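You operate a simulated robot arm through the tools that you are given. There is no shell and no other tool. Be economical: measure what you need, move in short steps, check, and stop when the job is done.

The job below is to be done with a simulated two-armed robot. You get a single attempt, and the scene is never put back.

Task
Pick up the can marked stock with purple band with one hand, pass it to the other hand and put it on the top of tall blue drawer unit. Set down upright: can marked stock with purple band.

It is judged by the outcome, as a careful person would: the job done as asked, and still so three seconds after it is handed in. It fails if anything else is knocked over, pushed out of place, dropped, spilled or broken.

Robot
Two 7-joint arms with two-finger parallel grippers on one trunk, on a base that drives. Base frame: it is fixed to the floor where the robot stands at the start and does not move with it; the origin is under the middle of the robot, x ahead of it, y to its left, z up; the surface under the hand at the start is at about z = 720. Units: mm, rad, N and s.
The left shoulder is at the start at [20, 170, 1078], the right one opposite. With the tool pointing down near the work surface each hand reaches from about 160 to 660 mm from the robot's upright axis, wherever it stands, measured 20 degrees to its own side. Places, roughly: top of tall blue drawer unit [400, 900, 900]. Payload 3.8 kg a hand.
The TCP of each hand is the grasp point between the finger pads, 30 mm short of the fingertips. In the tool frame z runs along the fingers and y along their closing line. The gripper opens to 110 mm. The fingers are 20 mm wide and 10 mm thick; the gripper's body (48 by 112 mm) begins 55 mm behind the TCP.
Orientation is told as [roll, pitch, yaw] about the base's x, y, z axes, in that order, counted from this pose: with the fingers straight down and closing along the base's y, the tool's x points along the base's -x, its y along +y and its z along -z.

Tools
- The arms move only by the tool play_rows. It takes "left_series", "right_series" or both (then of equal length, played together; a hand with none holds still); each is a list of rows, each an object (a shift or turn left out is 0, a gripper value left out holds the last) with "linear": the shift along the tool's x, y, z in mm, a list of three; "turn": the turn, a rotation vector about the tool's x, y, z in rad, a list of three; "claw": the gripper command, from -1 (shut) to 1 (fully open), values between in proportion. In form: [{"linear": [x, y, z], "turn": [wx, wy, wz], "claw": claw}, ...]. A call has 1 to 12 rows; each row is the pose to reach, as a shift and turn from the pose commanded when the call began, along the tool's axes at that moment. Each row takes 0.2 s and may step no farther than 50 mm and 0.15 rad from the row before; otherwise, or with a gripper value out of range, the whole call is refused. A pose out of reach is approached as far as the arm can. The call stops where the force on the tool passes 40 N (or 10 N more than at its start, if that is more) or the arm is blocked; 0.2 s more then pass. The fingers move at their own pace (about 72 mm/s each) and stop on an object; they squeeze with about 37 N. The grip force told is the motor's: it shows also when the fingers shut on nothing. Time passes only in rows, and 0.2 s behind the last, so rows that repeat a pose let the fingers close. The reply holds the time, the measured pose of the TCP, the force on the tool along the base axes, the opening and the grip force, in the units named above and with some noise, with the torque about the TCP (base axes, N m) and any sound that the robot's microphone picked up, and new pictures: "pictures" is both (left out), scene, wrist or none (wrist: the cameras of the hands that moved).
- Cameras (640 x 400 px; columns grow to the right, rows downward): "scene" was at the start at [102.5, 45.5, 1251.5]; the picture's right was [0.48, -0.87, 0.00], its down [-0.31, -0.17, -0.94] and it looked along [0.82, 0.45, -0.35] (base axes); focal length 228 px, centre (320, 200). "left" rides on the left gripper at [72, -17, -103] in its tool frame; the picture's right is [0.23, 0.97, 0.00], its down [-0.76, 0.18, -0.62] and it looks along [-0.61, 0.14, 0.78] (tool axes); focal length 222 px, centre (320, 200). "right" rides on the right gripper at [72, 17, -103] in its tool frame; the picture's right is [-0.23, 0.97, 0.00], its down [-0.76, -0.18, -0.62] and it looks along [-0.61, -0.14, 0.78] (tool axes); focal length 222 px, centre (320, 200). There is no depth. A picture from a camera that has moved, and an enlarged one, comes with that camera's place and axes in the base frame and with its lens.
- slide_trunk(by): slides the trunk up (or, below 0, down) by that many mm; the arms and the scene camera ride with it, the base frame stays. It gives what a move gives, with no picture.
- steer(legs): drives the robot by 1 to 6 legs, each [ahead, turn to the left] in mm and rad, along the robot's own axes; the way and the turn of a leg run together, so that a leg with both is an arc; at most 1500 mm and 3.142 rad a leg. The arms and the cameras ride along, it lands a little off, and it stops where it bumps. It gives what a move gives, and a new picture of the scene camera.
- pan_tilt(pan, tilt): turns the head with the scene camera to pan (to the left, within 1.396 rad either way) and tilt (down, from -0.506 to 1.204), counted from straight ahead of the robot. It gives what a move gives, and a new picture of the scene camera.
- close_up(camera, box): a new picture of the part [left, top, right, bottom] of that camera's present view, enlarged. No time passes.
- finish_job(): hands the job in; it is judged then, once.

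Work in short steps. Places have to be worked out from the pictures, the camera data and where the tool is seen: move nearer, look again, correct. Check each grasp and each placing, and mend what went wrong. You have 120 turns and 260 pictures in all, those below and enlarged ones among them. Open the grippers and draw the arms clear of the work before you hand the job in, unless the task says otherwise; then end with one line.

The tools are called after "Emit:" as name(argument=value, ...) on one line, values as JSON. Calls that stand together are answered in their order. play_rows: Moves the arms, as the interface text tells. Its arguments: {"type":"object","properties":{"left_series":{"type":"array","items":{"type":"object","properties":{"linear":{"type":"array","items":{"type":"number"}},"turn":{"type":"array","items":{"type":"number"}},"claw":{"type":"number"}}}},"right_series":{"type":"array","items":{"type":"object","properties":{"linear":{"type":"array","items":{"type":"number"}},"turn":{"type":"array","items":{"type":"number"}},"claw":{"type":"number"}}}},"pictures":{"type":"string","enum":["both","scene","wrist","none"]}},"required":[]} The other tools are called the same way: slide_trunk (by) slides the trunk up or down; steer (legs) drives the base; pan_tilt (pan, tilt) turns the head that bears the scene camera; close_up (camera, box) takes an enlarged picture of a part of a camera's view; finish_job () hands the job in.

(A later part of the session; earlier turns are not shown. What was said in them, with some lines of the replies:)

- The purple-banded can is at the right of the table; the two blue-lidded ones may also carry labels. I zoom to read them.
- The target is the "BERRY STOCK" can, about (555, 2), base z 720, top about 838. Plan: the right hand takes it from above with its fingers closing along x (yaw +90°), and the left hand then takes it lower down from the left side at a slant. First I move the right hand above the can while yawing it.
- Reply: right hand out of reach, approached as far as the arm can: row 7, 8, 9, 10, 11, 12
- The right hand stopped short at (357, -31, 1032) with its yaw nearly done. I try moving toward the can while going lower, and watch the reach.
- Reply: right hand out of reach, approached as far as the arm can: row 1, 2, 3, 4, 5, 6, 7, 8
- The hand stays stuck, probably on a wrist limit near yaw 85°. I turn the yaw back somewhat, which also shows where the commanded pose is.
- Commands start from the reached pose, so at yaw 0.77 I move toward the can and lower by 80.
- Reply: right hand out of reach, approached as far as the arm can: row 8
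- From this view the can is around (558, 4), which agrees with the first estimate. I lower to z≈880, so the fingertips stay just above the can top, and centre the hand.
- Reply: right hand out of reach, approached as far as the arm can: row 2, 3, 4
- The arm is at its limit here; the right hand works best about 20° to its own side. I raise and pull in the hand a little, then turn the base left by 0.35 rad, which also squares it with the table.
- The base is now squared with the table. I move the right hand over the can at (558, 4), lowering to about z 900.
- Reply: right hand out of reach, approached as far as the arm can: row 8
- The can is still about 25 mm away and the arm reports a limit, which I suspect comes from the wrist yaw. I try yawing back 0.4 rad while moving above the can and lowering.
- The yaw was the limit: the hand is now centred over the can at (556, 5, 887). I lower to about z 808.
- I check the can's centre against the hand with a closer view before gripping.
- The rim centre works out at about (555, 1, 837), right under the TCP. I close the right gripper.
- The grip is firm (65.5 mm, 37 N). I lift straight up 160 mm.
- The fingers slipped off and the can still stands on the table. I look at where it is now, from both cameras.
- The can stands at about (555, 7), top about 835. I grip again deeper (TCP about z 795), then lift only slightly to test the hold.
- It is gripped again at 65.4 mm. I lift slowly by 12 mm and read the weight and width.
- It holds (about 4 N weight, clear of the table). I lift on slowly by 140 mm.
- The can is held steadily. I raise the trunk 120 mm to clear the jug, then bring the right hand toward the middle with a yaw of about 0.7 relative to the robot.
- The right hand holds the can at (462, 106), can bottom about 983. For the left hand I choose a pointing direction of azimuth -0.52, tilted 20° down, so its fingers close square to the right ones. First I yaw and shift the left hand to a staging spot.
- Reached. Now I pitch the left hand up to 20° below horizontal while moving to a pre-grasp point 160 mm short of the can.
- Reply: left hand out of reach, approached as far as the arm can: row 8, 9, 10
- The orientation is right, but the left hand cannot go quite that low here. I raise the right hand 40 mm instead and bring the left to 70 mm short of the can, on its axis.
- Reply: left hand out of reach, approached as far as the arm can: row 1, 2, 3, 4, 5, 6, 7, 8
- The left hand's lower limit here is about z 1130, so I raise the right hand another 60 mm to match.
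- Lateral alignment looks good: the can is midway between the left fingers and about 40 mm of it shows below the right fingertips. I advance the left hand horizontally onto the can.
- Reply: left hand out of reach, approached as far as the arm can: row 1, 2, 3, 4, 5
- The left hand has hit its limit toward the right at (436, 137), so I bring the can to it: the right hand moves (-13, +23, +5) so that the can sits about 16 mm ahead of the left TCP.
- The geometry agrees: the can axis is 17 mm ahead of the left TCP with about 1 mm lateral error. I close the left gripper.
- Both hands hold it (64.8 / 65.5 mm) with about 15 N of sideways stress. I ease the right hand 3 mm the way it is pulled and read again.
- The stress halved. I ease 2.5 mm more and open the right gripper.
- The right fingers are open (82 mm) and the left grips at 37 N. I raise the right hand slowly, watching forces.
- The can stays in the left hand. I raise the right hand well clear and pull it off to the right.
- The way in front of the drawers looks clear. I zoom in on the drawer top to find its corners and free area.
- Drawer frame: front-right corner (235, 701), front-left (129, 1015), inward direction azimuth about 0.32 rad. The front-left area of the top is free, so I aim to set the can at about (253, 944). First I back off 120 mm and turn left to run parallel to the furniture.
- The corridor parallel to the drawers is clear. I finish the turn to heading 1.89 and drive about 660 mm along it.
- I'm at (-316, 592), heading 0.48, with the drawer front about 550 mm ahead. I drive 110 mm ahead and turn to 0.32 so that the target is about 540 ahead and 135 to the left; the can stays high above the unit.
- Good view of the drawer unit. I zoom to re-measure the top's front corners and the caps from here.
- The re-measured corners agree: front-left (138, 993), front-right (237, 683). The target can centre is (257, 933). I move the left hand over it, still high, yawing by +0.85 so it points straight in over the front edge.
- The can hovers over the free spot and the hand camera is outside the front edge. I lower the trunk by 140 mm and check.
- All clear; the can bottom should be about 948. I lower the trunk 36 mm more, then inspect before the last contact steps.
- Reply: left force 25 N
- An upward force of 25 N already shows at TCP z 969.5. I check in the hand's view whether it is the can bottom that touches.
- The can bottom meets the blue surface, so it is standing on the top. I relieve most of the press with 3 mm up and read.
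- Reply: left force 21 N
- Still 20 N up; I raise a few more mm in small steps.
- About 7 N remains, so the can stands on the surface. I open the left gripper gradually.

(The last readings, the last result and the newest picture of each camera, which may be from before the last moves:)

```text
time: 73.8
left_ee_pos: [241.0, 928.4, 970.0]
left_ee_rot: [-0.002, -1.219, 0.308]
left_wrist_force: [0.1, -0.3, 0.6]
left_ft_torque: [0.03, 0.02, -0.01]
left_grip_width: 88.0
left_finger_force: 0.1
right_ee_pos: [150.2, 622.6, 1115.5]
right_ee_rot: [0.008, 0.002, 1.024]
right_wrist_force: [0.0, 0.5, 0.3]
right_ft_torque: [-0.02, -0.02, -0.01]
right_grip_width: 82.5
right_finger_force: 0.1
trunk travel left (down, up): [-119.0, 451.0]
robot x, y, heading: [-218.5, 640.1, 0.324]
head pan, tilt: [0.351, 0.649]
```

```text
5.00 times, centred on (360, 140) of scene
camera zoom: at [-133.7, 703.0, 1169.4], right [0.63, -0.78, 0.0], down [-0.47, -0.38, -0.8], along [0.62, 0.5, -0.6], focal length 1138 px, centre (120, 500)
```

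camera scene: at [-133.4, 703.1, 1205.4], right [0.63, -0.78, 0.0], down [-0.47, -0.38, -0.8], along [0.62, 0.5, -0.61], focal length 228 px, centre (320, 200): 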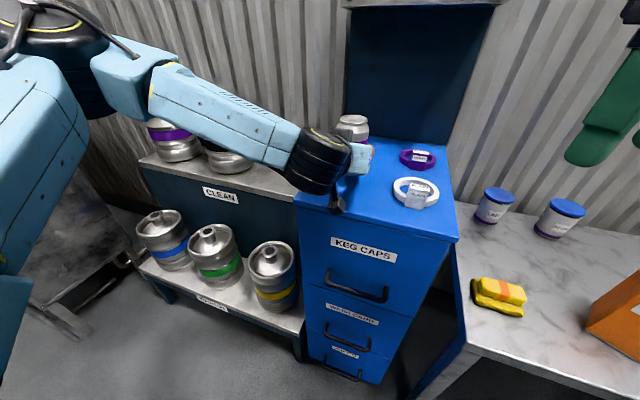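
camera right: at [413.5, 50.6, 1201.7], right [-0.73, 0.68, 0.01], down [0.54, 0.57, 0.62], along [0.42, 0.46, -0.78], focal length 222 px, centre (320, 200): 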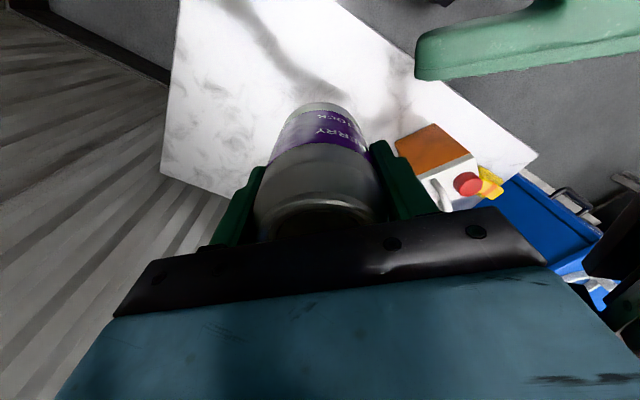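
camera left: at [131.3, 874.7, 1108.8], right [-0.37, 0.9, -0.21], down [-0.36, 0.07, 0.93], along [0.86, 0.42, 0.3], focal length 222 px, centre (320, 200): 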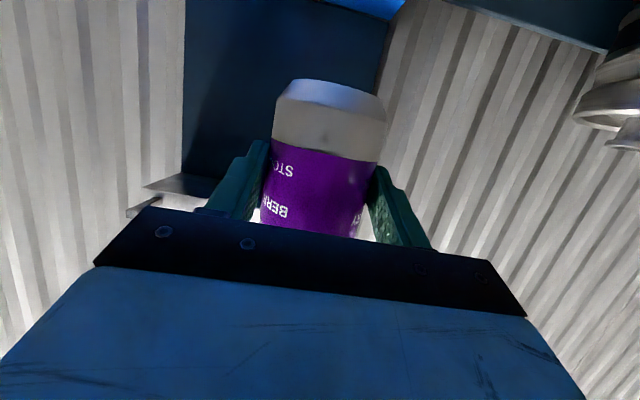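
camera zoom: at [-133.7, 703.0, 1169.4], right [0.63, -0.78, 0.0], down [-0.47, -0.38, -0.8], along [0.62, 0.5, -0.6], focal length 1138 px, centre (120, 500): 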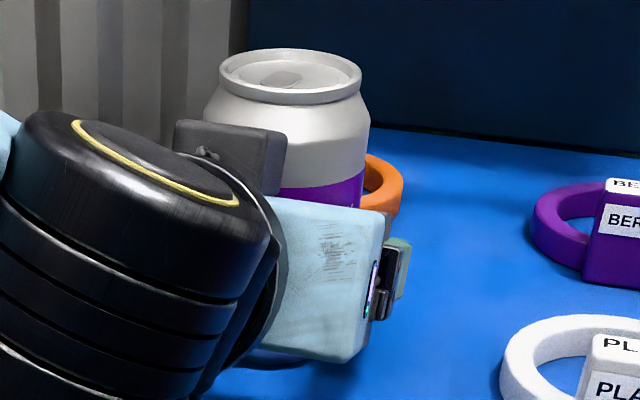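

The can stands free. I open wider and draw the left hand back along its axis.

Emit:
play_rows(left_series=[{"claw": 0.9}, {"linear": [0, 0, -6], "claw": 0.9}, {"linear": [0, 0, -16]}, {"linear": [0, 0, -28]}, {"linear": [0, 0, -42]}, {"linear": [0, 0, -58]}, {"linear": [0, 0, -75]}, {"linear": [0, 0, -92]}], pictures="scene")

```text
time: 75.5
left_ee_pos: [159.5, 902.6, 1000.9]
left_ee_rot: [0.0, -1.22, 0.307]
left_wrist_force: [0.1, -0.2, -0.2]
left_ft_torque: [0.02, -0.01, -0.01]
left_grip_width: 104.5
left_finger_force: 0.0
right_ee_pos: [150.2, 621.6, 1116.1]
right_ee_rot: [0.009, 0.003, 1.024]
right_wrist_force: [-0.2, -0.7, 0.7]
right_ft_torque: [0.01, 0.0, 0.02]
right_grip_width: 82.8
right_finger_force: 0.1
trunk travel left (down, up): [-119.0, 451.0]
robot x, y, heading: [-224.1, 642.6, 0.323]
head pan, tilt: [0.351, 0.649]
camera scene: at [-133.9, 702.9, 1169.5], right [0.63, -0.78, 0.0], down [-0.47, -0.38, -0.8], along [0.62, 0.5, -0.6], focal length 228 px, centre (320, 200)
```

scene: 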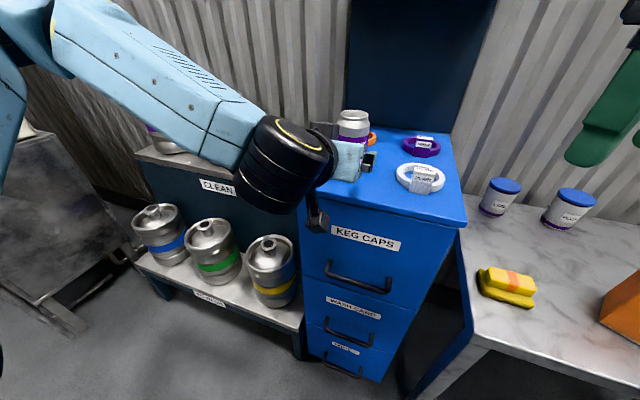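

The hand is out past the can. I back the base off 150 mm and check the result.

Emit:
steer(legs=[[-150, 0]])

Emit:
close_up(camera="scene", box=[280, 80, 460, 220])

Emit:
close_up(camera="left", box=[0, 0, 640, 400])

```text
time: 76.9
left_ee_pos: [16.7, 853.9, 1000.9]
left_ee_rot: [-0.003, -1.219, 0.308]
left_wrist_force: [-1.1, 0.1, -0.6]
left_ft_torque: [0.01, -0.03, 0.0]
left_grip_width: 104.4
left_finger_force: 0.0
right_ee_pos: [8.5, 573.9, 1117.0]
right_ee_rot: [0.008, 0.001, 1.026]
right_wrist_force: [-0.4, -0.1, -0.2]
right_ft_torque: [0.02, -0.01, -0.01]
right_grip_width: 82.5
right_finger_force: 0.1
trunk travel left (down, up): [-119.0, 451.0]
robot x, y, heading: [-362.8, 594.7, 0.324]
head pan, tilt: [0.351, 0.649]
camera scene: at [-276.2, 655.0, 1169.5], right [0.63, -0.78, 0.0], down [-0.47, -0.38, -0.8], along [0.62, 0.5, -0.6], focal length 228 px, centre (320, 200)
```

scene: 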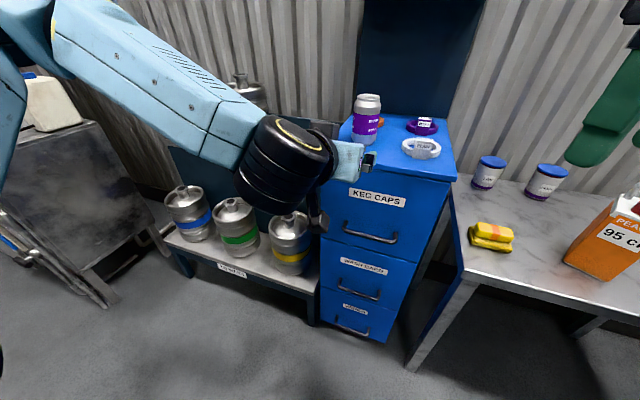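

```text
2.86 times, centred on (370, 150) of scene
camera zoom: at [-276.2, 655.0, 1169.5], right [0.63, -0.78, 0.0], down [-0.47, -0.38, -0.8], along [0.62, 0.5, -0.6], focal length 650 px, centre (177, 343)
```

zoom: 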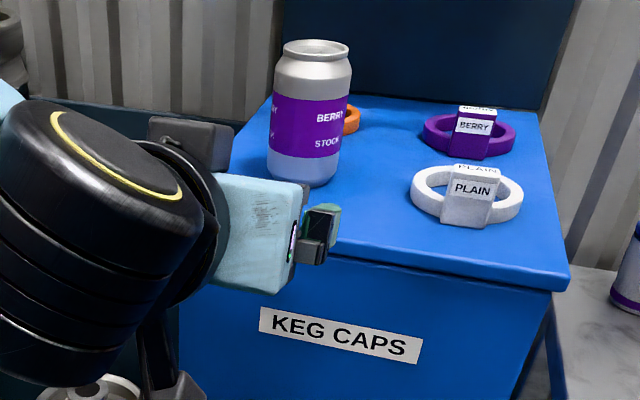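

```text
1.00 times, centred on (320, 200) of left (not enlarged: the box is as wide or as high as the picture)
camera zoom: at [-93.5, 800.6, 970.2], right [-0.37, 0.9, -0.21], down [-0.36, 0.07, 0.93], along [0.86, 0.42, 0.3], focal length 222 px, centre (320, 200)
```

zoom: 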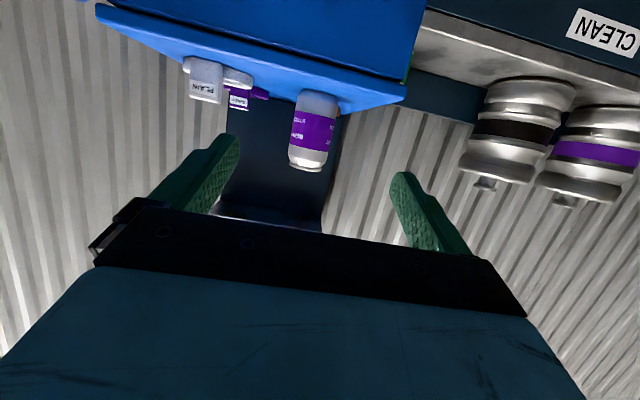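

The can stands upright on the drawer top and everything else is in place. I fully open the right gripper, then hand in.

Emit:
play_rows(right_series=[{"claw": 1}, {"claw": 1}], left_series=[{"claw": 1}, {"claw": 1}], pictures="none")

Emit:
finish_job()

```text
time: 77.5
left_ee_pos: [17.6, 855.8, 1002.1]
left_ee_rot: [-0.001, -1.221, 0.309]
left_wrist_force: [0.4, 0.4, 0.3]
left_ft_torque: [0.01, 0.02, -0.03]
left_grip_width: 110.2
left_finger_force: 0.0
right_ee_pos: [9.2, 573.2, 1115.5]
right_ee_rot: [0.008, 0.002, 1.026]
right_wrist_force: [1.0, 0.0, -0.5]
right_ft_torque: [0.02, 0.0, 0.04]
right_grip_width: 109.9
right_finger_force: 0.0
trunk travel left (down, up): [-119.0, 451.0]
robot x, y, heading: [-364.2, 594.9, 0.328]
head pan, tilt: [0.351, 0.649]
```

```text
The job is handed in.
```

The berry stock can was picked up with the right hand, passed to the left, and now stands upright on top of the tall blue drawer unit; nothing else was moved.
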